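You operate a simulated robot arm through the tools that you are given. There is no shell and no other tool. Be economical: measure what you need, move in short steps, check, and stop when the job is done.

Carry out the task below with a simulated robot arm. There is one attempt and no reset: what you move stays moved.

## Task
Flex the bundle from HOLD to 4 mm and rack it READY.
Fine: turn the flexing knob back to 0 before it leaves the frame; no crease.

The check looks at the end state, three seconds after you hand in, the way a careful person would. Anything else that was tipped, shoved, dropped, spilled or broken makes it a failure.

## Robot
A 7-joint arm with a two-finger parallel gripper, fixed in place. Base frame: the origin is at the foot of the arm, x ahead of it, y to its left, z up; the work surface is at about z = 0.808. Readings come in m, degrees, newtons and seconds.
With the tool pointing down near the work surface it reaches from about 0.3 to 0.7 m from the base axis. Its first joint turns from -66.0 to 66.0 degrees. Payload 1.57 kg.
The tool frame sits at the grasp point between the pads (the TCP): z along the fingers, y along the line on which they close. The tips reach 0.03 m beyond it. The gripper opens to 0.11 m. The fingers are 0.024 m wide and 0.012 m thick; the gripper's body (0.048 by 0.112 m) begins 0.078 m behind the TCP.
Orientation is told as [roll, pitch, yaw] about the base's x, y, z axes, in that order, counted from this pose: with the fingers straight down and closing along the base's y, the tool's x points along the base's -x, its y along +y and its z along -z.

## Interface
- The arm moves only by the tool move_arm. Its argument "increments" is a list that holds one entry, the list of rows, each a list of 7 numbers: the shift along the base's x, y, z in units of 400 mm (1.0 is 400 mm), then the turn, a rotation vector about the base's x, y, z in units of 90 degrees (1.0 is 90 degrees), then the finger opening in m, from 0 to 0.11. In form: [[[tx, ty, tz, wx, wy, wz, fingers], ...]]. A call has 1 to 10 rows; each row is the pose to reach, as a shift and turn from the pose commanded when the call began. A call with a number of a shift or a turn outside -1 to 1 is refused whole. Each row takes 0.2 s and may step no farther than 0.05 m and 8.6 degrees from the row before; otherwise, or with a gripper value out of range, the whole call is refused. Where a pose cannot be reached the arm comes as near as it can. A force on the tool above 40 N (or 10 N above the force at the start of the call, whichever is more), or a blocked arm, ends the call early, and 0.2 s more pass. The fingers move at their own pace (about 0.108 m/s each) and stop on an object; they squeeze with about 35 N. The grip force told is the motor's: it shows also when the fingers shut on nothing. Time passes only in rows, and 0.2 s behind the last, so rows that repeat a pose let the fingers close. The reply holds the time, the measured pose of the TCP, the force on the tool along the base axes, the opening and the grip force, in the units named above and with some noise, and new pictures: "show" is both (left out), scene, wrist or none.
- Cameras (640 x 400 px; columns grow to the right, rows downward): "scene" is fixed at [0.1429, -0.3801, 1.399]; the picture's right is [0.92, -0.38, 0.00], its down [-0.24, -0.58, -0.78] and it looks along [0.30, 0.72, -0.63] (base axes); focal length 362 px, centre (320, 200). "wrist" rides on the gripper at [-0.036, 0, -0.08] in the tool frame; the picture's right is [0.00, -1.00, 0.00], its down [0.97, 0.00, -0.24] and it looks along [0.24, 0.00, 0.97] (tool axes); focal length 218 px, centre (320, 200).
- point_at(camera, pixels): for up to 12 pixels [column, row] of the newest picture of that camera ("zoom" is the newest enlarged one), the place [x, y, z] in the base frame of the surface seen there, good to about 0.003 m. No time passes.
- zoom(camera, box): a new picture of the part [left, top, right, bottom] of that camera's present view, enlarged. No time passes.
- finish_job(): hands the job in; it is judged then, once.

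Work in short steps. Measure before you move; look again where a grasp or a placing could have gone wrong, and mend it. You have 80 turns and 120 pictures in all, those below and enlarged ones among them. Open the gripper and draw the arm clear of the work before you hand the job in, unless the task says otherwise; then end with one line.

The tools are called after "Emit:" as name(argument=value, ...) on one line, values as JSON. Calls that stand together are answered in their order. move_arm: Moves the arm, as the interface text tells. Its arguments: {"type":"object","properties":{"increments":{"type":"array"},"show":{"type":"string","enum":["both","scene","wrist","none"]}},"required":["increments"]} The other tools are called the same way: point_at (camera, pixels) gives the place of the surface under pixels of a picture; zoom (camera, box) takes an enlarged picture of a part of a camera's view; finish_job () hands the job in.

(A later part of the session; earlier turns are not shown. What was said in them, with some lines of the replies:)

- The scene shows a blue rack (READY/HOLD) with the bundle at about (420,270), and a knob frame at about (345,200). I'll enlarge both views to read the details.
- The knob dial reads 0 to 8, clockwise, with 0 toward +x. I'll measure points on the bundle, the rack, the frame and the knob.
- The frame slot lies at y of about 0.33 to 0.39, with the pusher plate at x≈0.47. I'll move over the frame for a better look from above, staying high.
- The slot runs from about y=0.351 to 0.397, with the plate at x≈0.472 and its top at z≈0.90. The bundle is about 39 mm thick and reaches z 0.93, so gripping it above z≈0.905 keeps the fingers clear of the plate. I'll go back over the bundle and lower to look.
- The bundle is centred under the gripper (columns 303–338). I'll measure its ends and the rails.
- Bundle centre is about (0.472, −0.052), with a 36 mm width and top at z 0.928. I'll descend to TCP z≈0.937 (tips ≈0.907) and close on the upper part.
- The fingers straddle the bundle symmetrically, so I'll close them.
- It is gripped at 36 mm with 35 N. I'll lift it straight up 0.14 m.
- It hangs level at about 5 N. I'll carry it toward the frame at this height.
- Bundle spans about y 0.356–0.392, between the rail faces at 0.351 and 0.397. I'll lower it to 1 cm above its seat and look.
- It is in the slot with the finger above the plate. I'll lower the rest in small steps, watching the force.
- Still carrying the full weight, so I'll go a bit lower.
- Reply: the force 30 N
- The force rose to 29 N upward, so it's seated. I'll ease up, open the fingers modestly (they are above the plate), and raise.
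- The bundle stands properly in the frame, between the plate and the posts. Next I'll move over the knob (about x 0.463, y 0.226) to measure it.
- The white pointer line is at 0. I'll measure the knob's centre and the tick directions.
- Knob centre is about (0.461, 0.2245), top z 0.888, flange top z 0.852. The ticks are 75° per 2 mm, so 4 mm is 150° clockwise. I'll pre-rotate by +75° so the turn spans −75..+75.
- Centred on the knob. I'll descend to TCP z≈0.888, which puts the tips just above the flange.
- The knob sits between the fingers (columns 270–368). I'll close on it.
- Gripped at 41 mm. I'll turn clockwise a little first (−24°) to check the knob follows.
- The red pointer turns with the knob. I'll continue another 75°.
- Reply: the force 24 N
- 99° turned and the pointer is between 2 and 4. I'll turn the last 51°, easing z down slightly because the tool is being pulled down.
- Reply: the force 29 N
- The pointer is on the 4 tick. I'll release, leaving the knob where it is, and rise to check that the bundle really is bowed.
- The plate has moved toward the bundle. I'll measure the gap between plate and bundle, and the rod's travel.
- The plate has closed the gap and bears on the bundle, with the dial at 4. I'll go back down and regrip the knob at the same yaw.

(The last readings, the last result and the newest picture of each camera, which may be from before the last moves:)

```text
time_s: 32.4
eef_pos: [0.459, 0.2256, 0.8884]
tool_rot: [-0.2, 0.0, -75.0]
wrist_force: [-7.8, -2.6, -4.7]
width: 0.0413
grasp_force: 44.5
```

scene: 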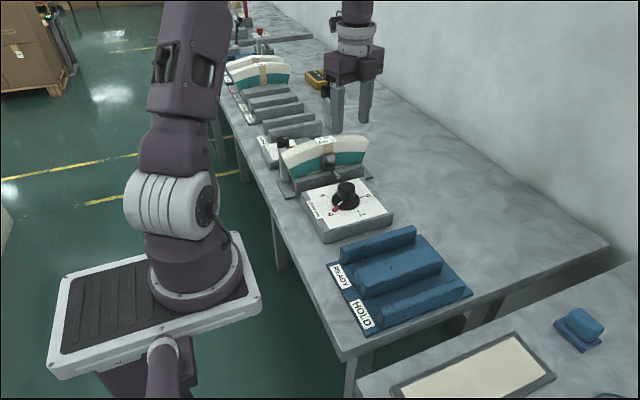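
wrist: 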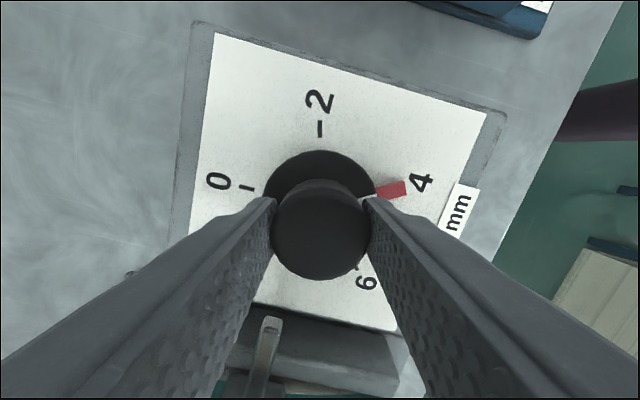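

Regripped with the pointer still at 4. I'll turn it back counterclockwise 75°, then another 75°.

Emit:
move_arm(increments=[[[0, 0, 0, 0, 0, 0.0833, 0.02], [0, 0, 0, 0, 0, 0.1667, 0.02], [0, 0, 0, 0, 0, 0.25, 0.02], [0, 0, 0, 0, 0, 0.3333, 0.02], [0, 0, 0, 0, 0, 0.4167, 0.02], [0, 0, 0, 0, 0, 0.5, 0.02], [0, 0, 0, 0, 0, 0.5833, 0.02], [0, 0, 0, 0, 0, 0.6667, 0.02], [0, 0, 0, 0, 0, 0.75, 0.02], [0, 0, 0, 0, 0, 0.8333, 0.02]]], show="wrist")

Emit:
move_arm(increments=[[[0, 0, 0, 0, 0, 0.0833, 0.02], [0, 0, 0, 0, 0, 0.1667, 0.02], [0, 0, 0, 0, 0, 0.25, 0.02], [0, 0, 0, 0, 0, 0.3333, 0.02], [0, 0, 0, 0, 0, 0.4167, 0.02], [0, 0, 0, 0, 0, 0.5, 0.02], [0, 0, 0, 0, 0, 0.5833, 0.02], [0, 0, 0, 0, 0, 0.6667, 0.02], [0, 0, 0, 0, 0, 0.75, 0.02], [0, 0, 0, 0, 0, 0.8333, 0.02]]], show="wrist")

Emit:
zoom(camera="wrist", box=[220, 90, 440, 260])

```text
time_s: 34.6
eef_pos: [0.4609, 0.2245, 0.8888]
tool_rot: [0.0, 0.1, 0.3]
wrist_force: [-8.2, 0.6, -9.1]
width: 0.0415
grasp_force: 44.8
```

wrist: 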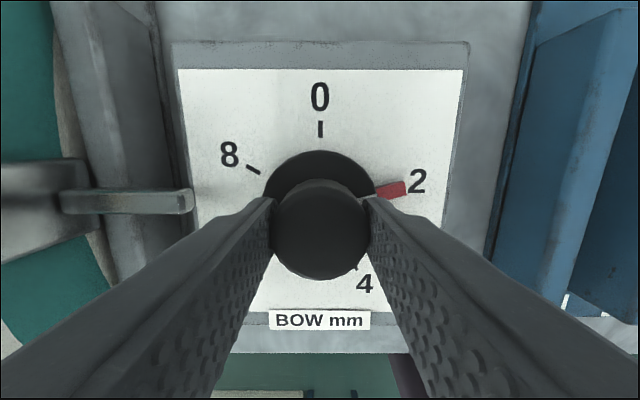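

```text
time_s: 36.8
eef_pos: [0.4608, 0.225, 0.8892]
tool_rot: [0.1, 0.0, 75.1]
wrist_force: [-12.1, 1.8, -6.8]
width: 0.0412
grasp_force: 45.2
```

wrist: 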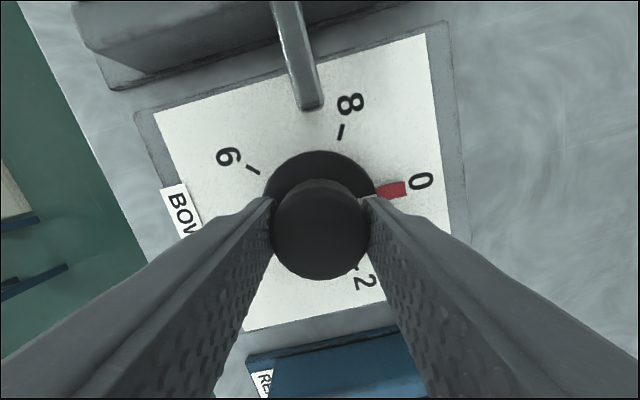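

```text
2.35 times, centred on (330, 175) of wrist
```

zoom: 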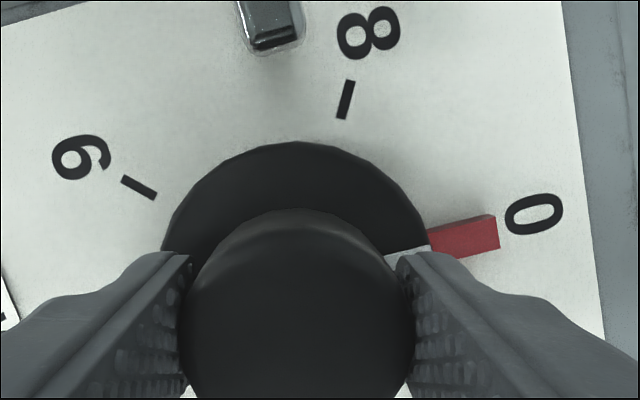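

The pointer is back on 0. I'll release, rise, and unwind the yaw.

Emit:
move_arm(increments=[[[0, 0, 0, 0, 0, 0, 0.03], [0, 0, 0, 0, 0, 0, 0.05], [0, 0, 0, 0, 0, 0, 0.06], [0, 0, 0.08, 0, 0, 0, 0.06], [0, 0, 0.18, 0, 0, 0, 0.06], [0, 0, 0.29, 0, 0, 0, 0.06], [0, 0, 0.4, 0, 0, 0, 0.06], [0, 0, 0.455, 0, 0, 0, 0.06]]], show="none")

Emit:
move_arm(increments=[[[0, 0, 0, 0, 0, -0.0926, 0.06], [0, 0, 0, 0, 0, -0.1852, 0.06], [0, 0, 0, 0, 0, -0.2778, 0.06], [0, 0, 0, 0, 0, -0.3704, 0.06], [0, 0, 0, 0, 0, -0.463, 0.06], [0, 0, 0, 0, 0, -0.5556, 0.06], [0, 0, 0, 0, 0, -0.6482, 0.06], [0, 0, 0, 0, 0, -0.7408, 0.06], [0, 0, 0, 0, 0, -0.8333, 0.06], [0, 0, 0, 0, 0, -0.8333, 0.06]]])

Emit:
zoom(camera="wrist", box=[130, 30, 390, 240])

Emit:
zoom(camera="scene", box=[250, 110, 410, 230])

```text
time_s: 38.6
eef_pos: [0.4613, 0.2251, 1.0715]
tool_rot: [0.0, -0.1, 75.0]
wrist_force: [0.6, -0.4, 0.0]
width: 0.0599
grasp_force: 0.1
```

```text
time_s: 40.8
eef_pos: [0.4612, 0.2246, 1.0709]
tool_rot: [-0.1, 0.1, -0.1]
wrist_force: [-0.9, 0.1, -0.9]
width: 0.0603
grasp_force: 0.1
```

scene: 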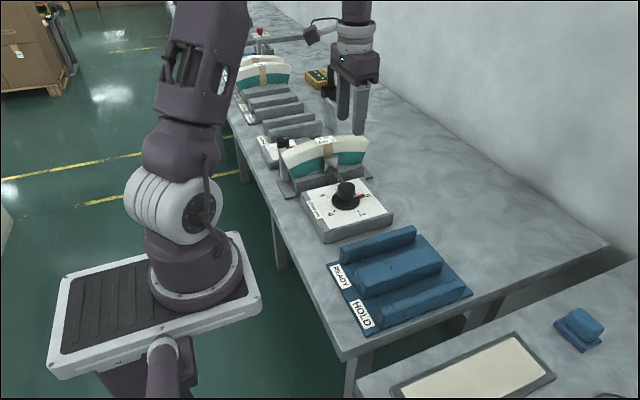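
wrist: 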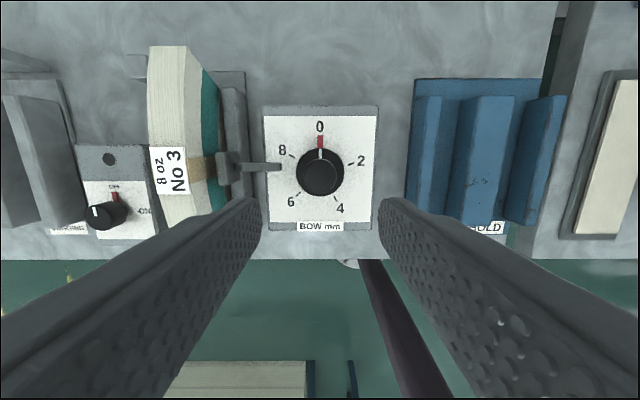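

```text
1.90 times, centred on (260, 135) of wrist
```

zoom: 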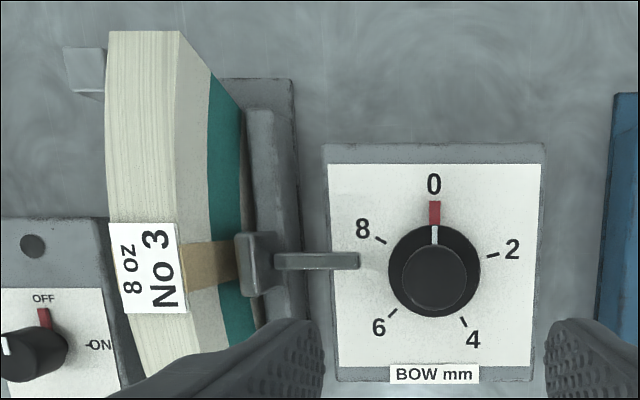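

```text
3.33 times, centred on (330, 170) of scene
```

zoom: 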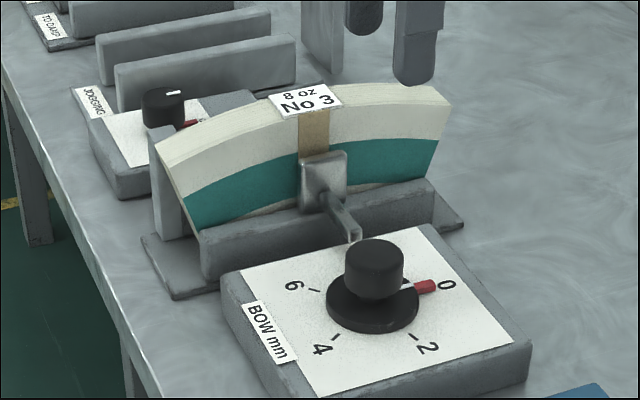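

The knob is at 0, the plate is back, and the bundle keeps a slight bow. I'll move above the bundle to line up.

Emit:
move_arm(increments=[[[0.01, 0.1, 0, 0, 0, 0, 0.07], [0.02, 0.2, 0, 0, 0, 0, 0.07], [0.031, 0.3, 0, 0, 0, 0, 0.07], [0.031, 0.385, 0, 0, 0, 0, 0.07], [0.031, 0.385, 0, 0, 0, 0, 0.07]]], show="wrist")

Emit:
zoom(camera="wrist", box=[240, 50, 400, 290])

Emit:
point_at(camera="wrist", pixels=[[305, 182], [334, 182], [304, 80], [336, 80], [306, 265], [332, 265], [320, 62], [320, 273]])

```text
time_s: 42.0
eef_pos: [0.4726, 0.3807, 1.0707]
tool_rot: [-0.1, 0.0, 0.1]
wrist_force: [-0.3, -0.5, -0.2]
width: 0.07
grasp_force: 0.1
```

wrist: 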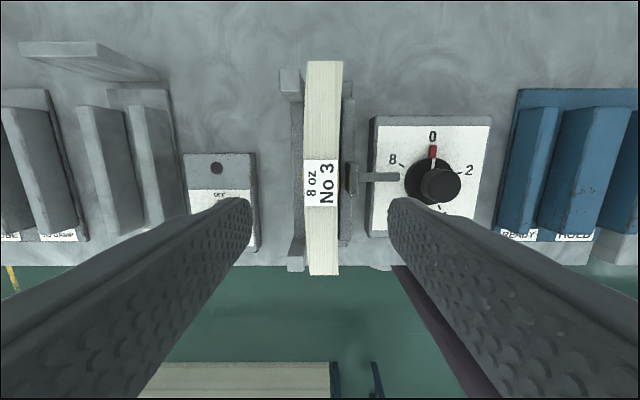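

```text
1.67 times, centred on (320, 170) of wrist
```

zoom: 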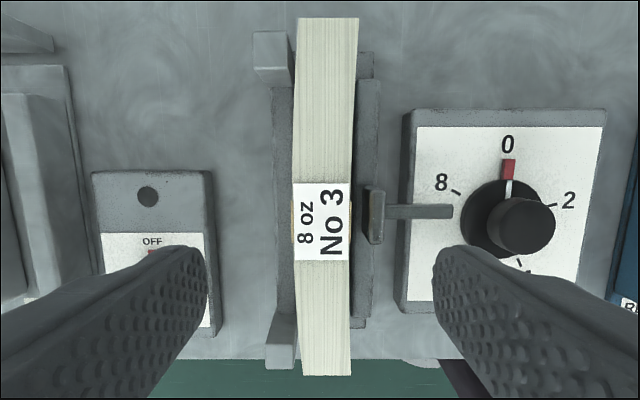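

```text
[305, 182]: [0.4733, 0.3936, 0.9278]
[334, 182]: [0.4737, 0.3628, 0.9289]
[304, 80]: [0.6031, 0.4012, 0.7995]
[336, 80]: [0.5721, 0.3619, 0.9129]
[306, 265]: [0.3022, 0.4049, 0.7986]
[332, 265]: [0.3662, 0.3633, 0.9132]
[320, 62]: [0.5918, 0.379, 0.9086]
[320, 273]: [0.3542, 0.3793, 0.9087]
```

The bundle is centred at about y=0.379 under the gripper. I'll descend to z≈0.938 and grip it.

Emit:
move_arm(increments=[[[0, 0, -0.1, 0, 0, 0, 0.065], [0, 0, -0.2, 0, 0, 0, 0.06], [0, 0, -0.28, 0, 0, 0, 0.06], [0, 0, -0.333, 0, 0, 0, 0.06], [0, 0, -0.333, 0, 0, 0, 0.045], [0, 0, -0.333, 0, 0, 0, 0.03], [0, 0, -0.333, 0, 0, 0, 0.02], [0, 0, -0.333, 0, 0, 0, 0.02]]])

```text
time_s: 43.8
eef_pos: [0.4739, 0.3797, 0.9366]
tool_rot: [0.1, 0.0, 0.0]
wrist_force: [0.4, -0.1, -0.4]
width: 0.0357
grasp_force: 35.5
```

scene: 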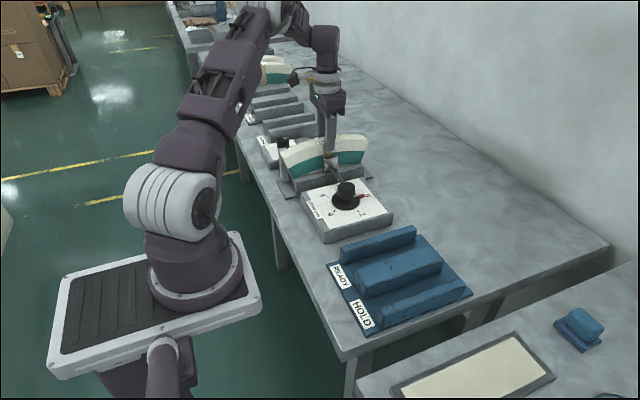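
wrist: 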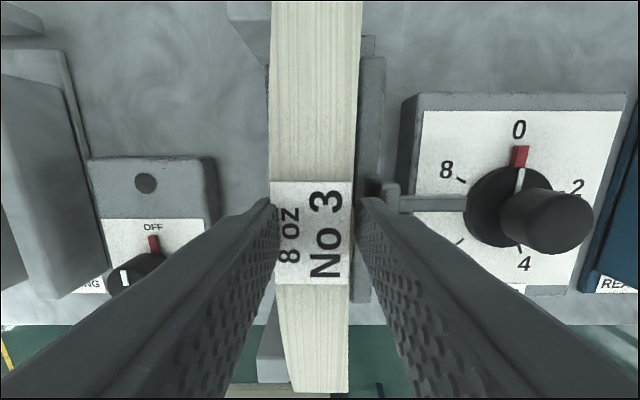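

Gripped. I'll lift straight up, drifting 2 mm off the posts.

Emit:
move_arm(increments=[[[0, -0.003, 0.03, 0, 0, 0, 0.02], [0, -0.006, 0.08, 0, 0, 0, 0.02], [0, -0.006, 0.16, 0, 0, 0, 0.02], [0, -0.006, 0.24, 0, 0, 0, 0.02], [0, -0.006, 0.31, 0, 0, 0, 0.02], [0, -0.006, 0.37, 0, 0, 0, 0.02], [0, -0.006, 0.37, 0, 0, 0, 0.02]]])

```text
time_s: 45.4
eef_pos: [0.4719, 0.3753, 1.0862]
tool_rot: [0.0, 0.0, 0.0]
wrist_force: [0.3, -0.6, -6.2]
width: 0.0355
grasp_force: 35.1
```

scene: 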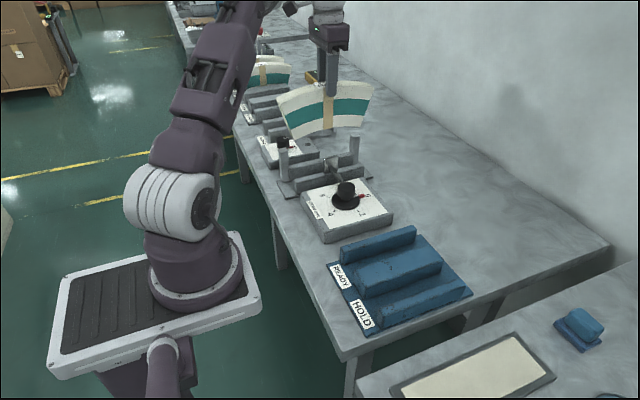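
wrist: 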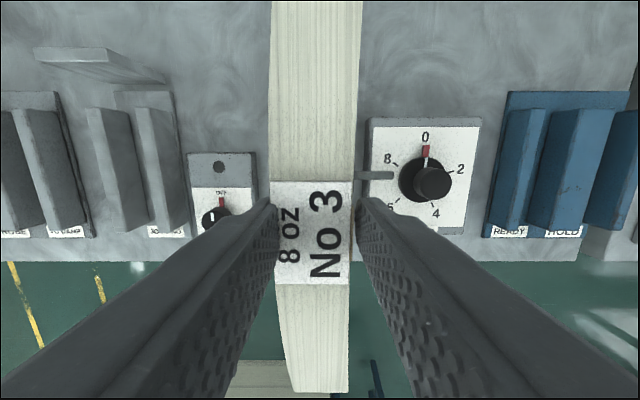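

Now I'll measure the READY slot with the rack empty.

Emit:
zoom(camera="scene", box=[320, 215, 480, 335])

Emit:
zoom(camera="wrist", box=[440, 70, 640, 270])

```text
3.33 times, centred on (400, 275) of scene
```

zoom: 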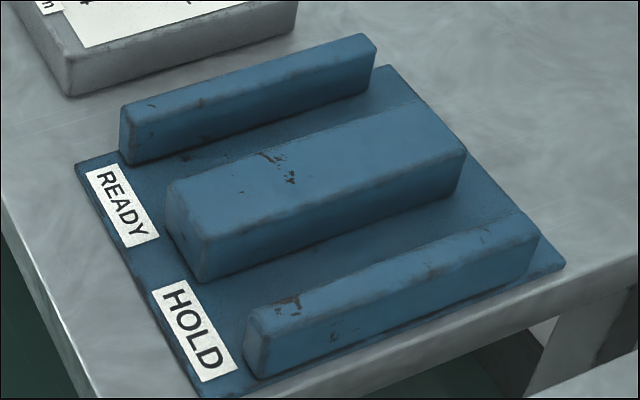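

```text
2.00 times, centred on (540, 170) of wrist
```

zoom: 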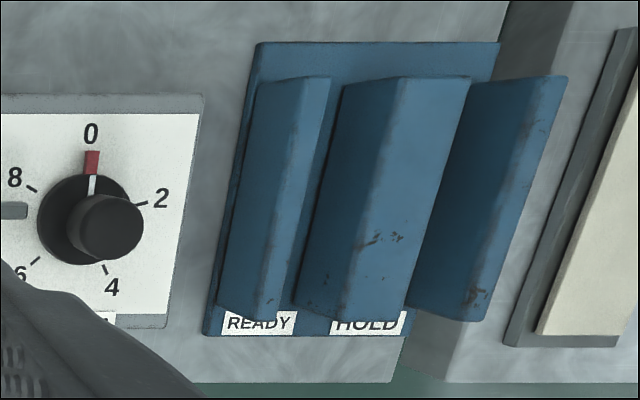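

I'll sample a line of points across the rack in both views.

Emit:
point_at(camera="scene", pixels=[[372, 238], [374, 242], [376, 246], [378, 250], [380, 254], [381, 257], [382, 260], [384, 263], [386, 267], [390, 275], [393, 281], [394, 284]])

Emit:
point_at(camera="zoom", pixels=[[250, 190], [270, 190], [285, 190], [293, 190], [305, 190], [315, 190], [325, 190], [345, 190], [365, 190], [375, 190], [385, 190], [440, 190]])

```text
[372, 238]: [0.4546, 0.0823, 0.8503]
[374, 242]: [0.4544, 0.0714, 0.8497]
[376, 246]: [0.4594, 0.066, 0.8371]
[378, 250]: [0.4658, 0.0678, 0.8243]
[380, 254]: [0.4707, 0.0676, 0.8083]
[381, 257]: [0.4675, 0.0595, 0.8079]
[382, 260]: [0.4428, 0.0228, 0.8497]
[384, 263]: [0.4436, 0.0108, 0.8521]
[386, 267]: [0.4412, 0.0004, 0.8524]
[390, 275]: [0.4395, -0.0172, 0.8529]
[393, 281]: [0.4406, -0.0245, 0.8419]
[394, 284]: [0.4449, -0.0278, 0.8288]
```

```text
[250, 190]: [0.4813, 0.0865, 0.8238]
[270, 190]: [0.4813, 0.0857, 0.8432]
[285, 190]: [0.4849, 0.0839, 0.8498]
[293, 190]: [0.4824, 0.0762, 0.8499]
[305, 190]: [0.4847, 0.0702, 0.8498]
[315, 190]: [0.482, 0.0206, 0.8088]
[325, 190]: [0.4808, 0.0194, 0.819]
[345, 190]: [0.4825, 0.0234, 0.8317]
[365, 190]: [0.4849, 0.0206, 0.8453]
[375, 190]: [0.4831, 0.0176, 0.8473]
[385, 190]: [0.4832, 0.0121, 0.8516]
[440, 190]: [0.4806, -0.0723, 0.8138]
```

READY slot runs from y 0.021 to 0.067, so its centre is y=0.044. I'll carry the bundle there at height.

Emit:
move_arm(increments=[[[0, -0.05, 0, 0, 0, 0, 0.02], [0, -0.14, 0, 0, 0, 0, 0.02], [0, -0.24, 0, 0, 0, 0, 0.02], [0, -0.34, 0, 0, 0, 0, 0.02], [0, -0.44, 0, 0, 0, 0, 0.02], [0, -0.54, 0, 0, 0, 0, 0.02], [0, -0.64, 0, 0, 0, 0, 0.02], [0, -0.73, 0, 0, 0, 0, 0.02], [0, -0.79, 0, 0, 0, 0, 0.02], [0, -0.83, 0, 0, 0, 0, 0.02]]], show="none")

Emit:
move_arm(increments=[[[0, 0, -0.08, 0, 0, 0, 0.02], [0, 0, -0.16, 0, 0, 0, 0.02], [0, 0, -0.21, 0, 0, 0, 0.02], [0, 0, -0.24, 0, 0, 0, 0.02], [0, 0, -0.24, 0, 0, 0, 0.02]]])

Emit:
zoom(camera="scene", box=[320, 190, 500, 325])

```text
time_s: 47.6
eef_pos: [0.4744, 0.044, 1.0851]
tool_rot: [0.1, 0.0, 0.0]
wrist_force: [-0.1, -1.1, -6.0]
width: 0.0355
grasp_force: 34.9
```

```text
time_s: 48.8
eef_pos: [0.4719, 0.0459, 0.9895]
tool_rot: [0.0, 0.0, 0.0]
wrist_force: [-0.5, 0.0, -5.2]
width: 0.0359
grasp_force: 34.6
```

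scene: 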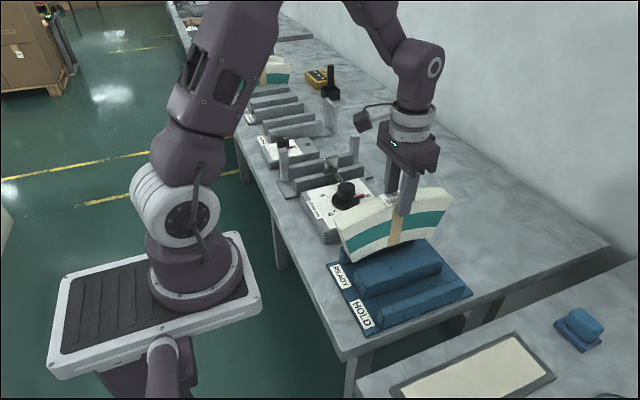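
wrist: 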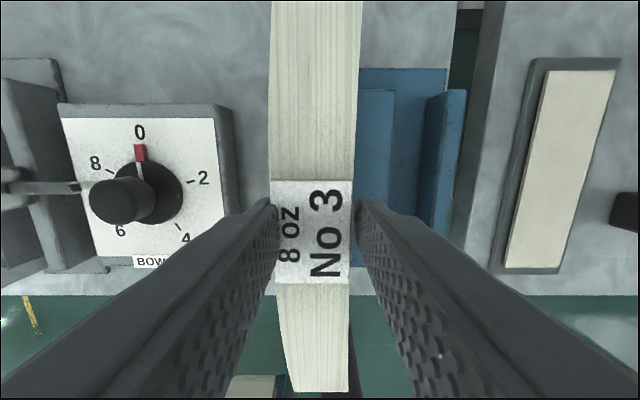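

```text
2.96 times, centred on (410, 258) of scene
```

zoom: 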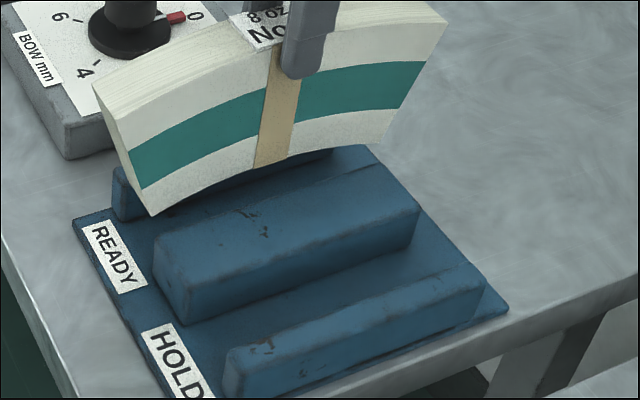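

Aligned above the READY slot. I'll lower it with slow final steps.

Emit:
move_arm(increments=[[[0, 0, -0.04, 0, 0, 0, 0.02], [0, 0, -0.08, 0, 0, 0, 0.02], [0, 0, -0.105, 0, 0, 0, 0.02], [0, 0, -0.117, 0, 0, 0, 0.02], [0, 0, -0.117, 0, 0, 0, 0.02]]])

Emit:
zoom(camera="scene", box=[320, 190, 500, 325])

```text
time_s: 50.0
eef_pos: [0.4722, 0.0446, 0.9434]
tool_rot: [0.0, 0.0, 0.0]
wrist_force: [-0.5, -0.1, -5.0]
width: 0.0355
grasp_force: 34.8
```

scene: 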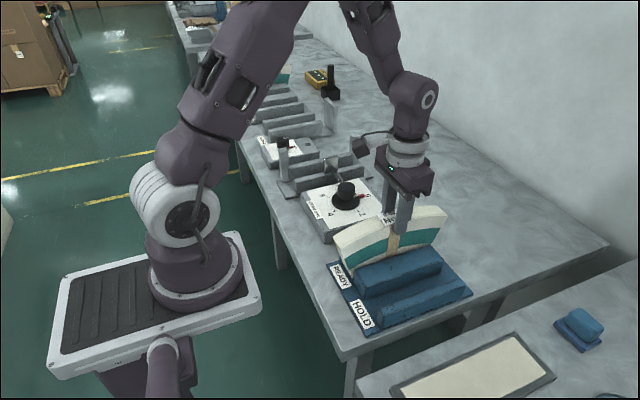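
wrist: 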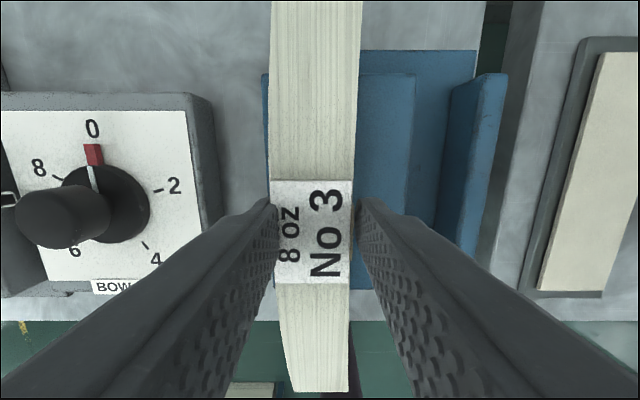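

```text
2.96 times, centred on (410, 258) of scene
```

zoom: 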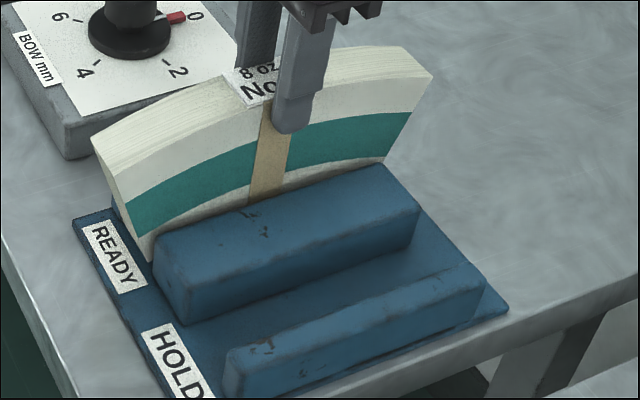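

It's in the slot. I'll lower the last few millimetres until it touches.

Emit:
move_arm(increments=[[[0, 0, -0.004, 0, 0, 0, 0.02], [0, 0, -0.008, 0, 0, 0, 0.02], [0, 0, -0.01, 0, 0, 0, 0.02], [0, 0, -0.01, 0, 0, 0, 0.02]]], show="none")

```text
time_s: 51.0
eef_pos: [0.4729, 0.0445, 0.9388]
tool_rot: [0.0, 0.0, -0.1]
wrist_force: [0.2, -0.4, -5.0]
width: 0.0357
grasp_force: 35.1
```

Emit:
move_arm(increments=[[[0, 0, -0.002, 0, 0, 0, 0.02], [0, 0, -0.004, 0, 0, 0, 0.02], [0, 0, -0.004, 0, 0, 0, 0.02]]], show="none")

```text
time_s: 51.8
eef_pos: [0.4715, 0.0439, 0.9383]
tool_rot: [0.0, 0.0, 0.0]
wrist_force: [-0.1, 0.4, -5.6]
width: 0.0356
grasp_force: 35.2
```

Emit:
move_arm(increments=[[[0, 0, -0.002, 0, 0, 0, 0.02], [0, 0, -0.004, 0, 0, 0, 0.02], [0, 0, -0.004, 0, 0, 0, 0.02]]], show="none")

```text
time_s: 52.6
eef_pos: [0.4728, 0.0447, 0.9363]
tool_rot: [0.0, -0.1, 0.0]
wrist_force: [-5.5, -3.9, 35.3]
width: 0.0358
grasp_force: 35.5
```

It has touched down (35 N upward). I'll ease up, release, and rise clear.

Emit:
move_arm(increments=[[[0, 0, 0.004, 0, 0, 0, 0.02], [0, 0, 0.004, 0, 0, 0, 0.04], [0, 0, 0.004, 0, 0, 0, 0.055], [0, 0, 0.004, 0, 0, 0, 0.06], [0, 0, 0.06, 0, 0, 0, 0.06], [0, 0, 0.16, 0, 0, 0, 0.06], [0, 0, 0.27, 0, 0, 0, 0.08], [0, 0, 0.38, 0, 0, 0, 0.1], [0, 0, 0.49, 0, 0, 0, 0.11], [0, 0, 0.56, 0, 0, 0, 0.11]]])

Emit:
zoom(camera="scene", box=[280, 130, 500, 325])

Emit:
zoom(camera="wrist", box=[130, 50, 430, 270])

```text
time_s: 54.8
eef_pos: [0.4721, 0.0444, 1.1604]
tool_rot: [-0.1, 0.1, 0.0]
wrist_force: [-0.6, 0.3, 0.4]
width: 0.11
grasp_force: 0.1
```

scene: 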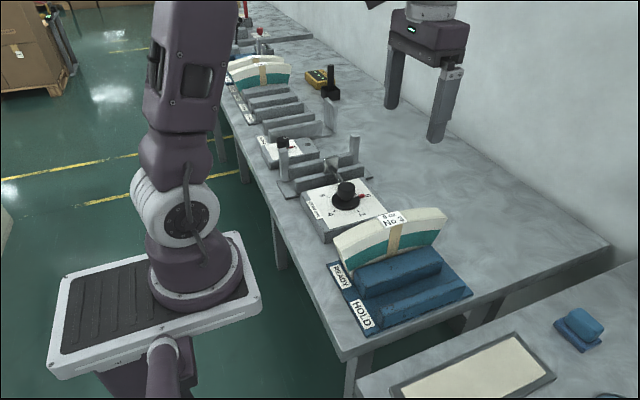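
wrist: 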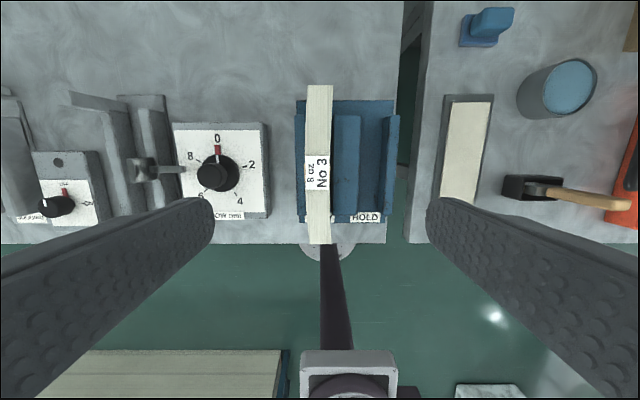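

```text
2.05 times, centred on (390, 228) of scene
```

zoom: 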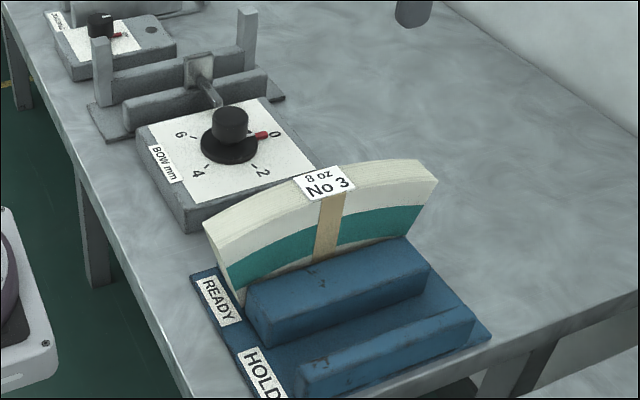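

```text
1.82 times, centred on (280, 160) of wrist
```

zoom: 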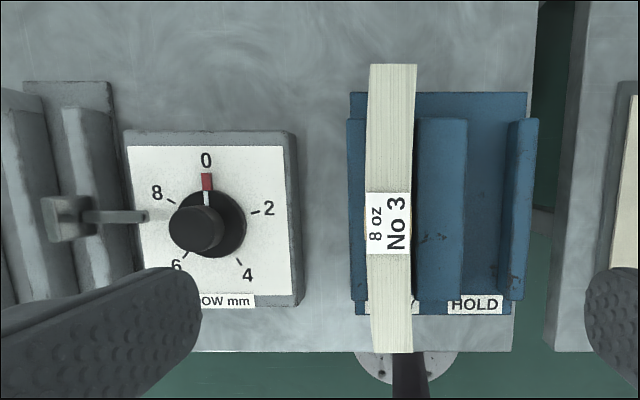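

The bundle stands upright in READY, the knob is at 0, nothing else was disturbed, and the arm is clear with the gripper open. I'm handing in.

Emit:
finish_job()

```text
The job is handed in.
```

The bundle was flexed to 4 mm on the dial and the knob turned back to 0 while the bundle was still in the frame. It now stands in READY, keeping a slight bow with no crease visible in the pictures.
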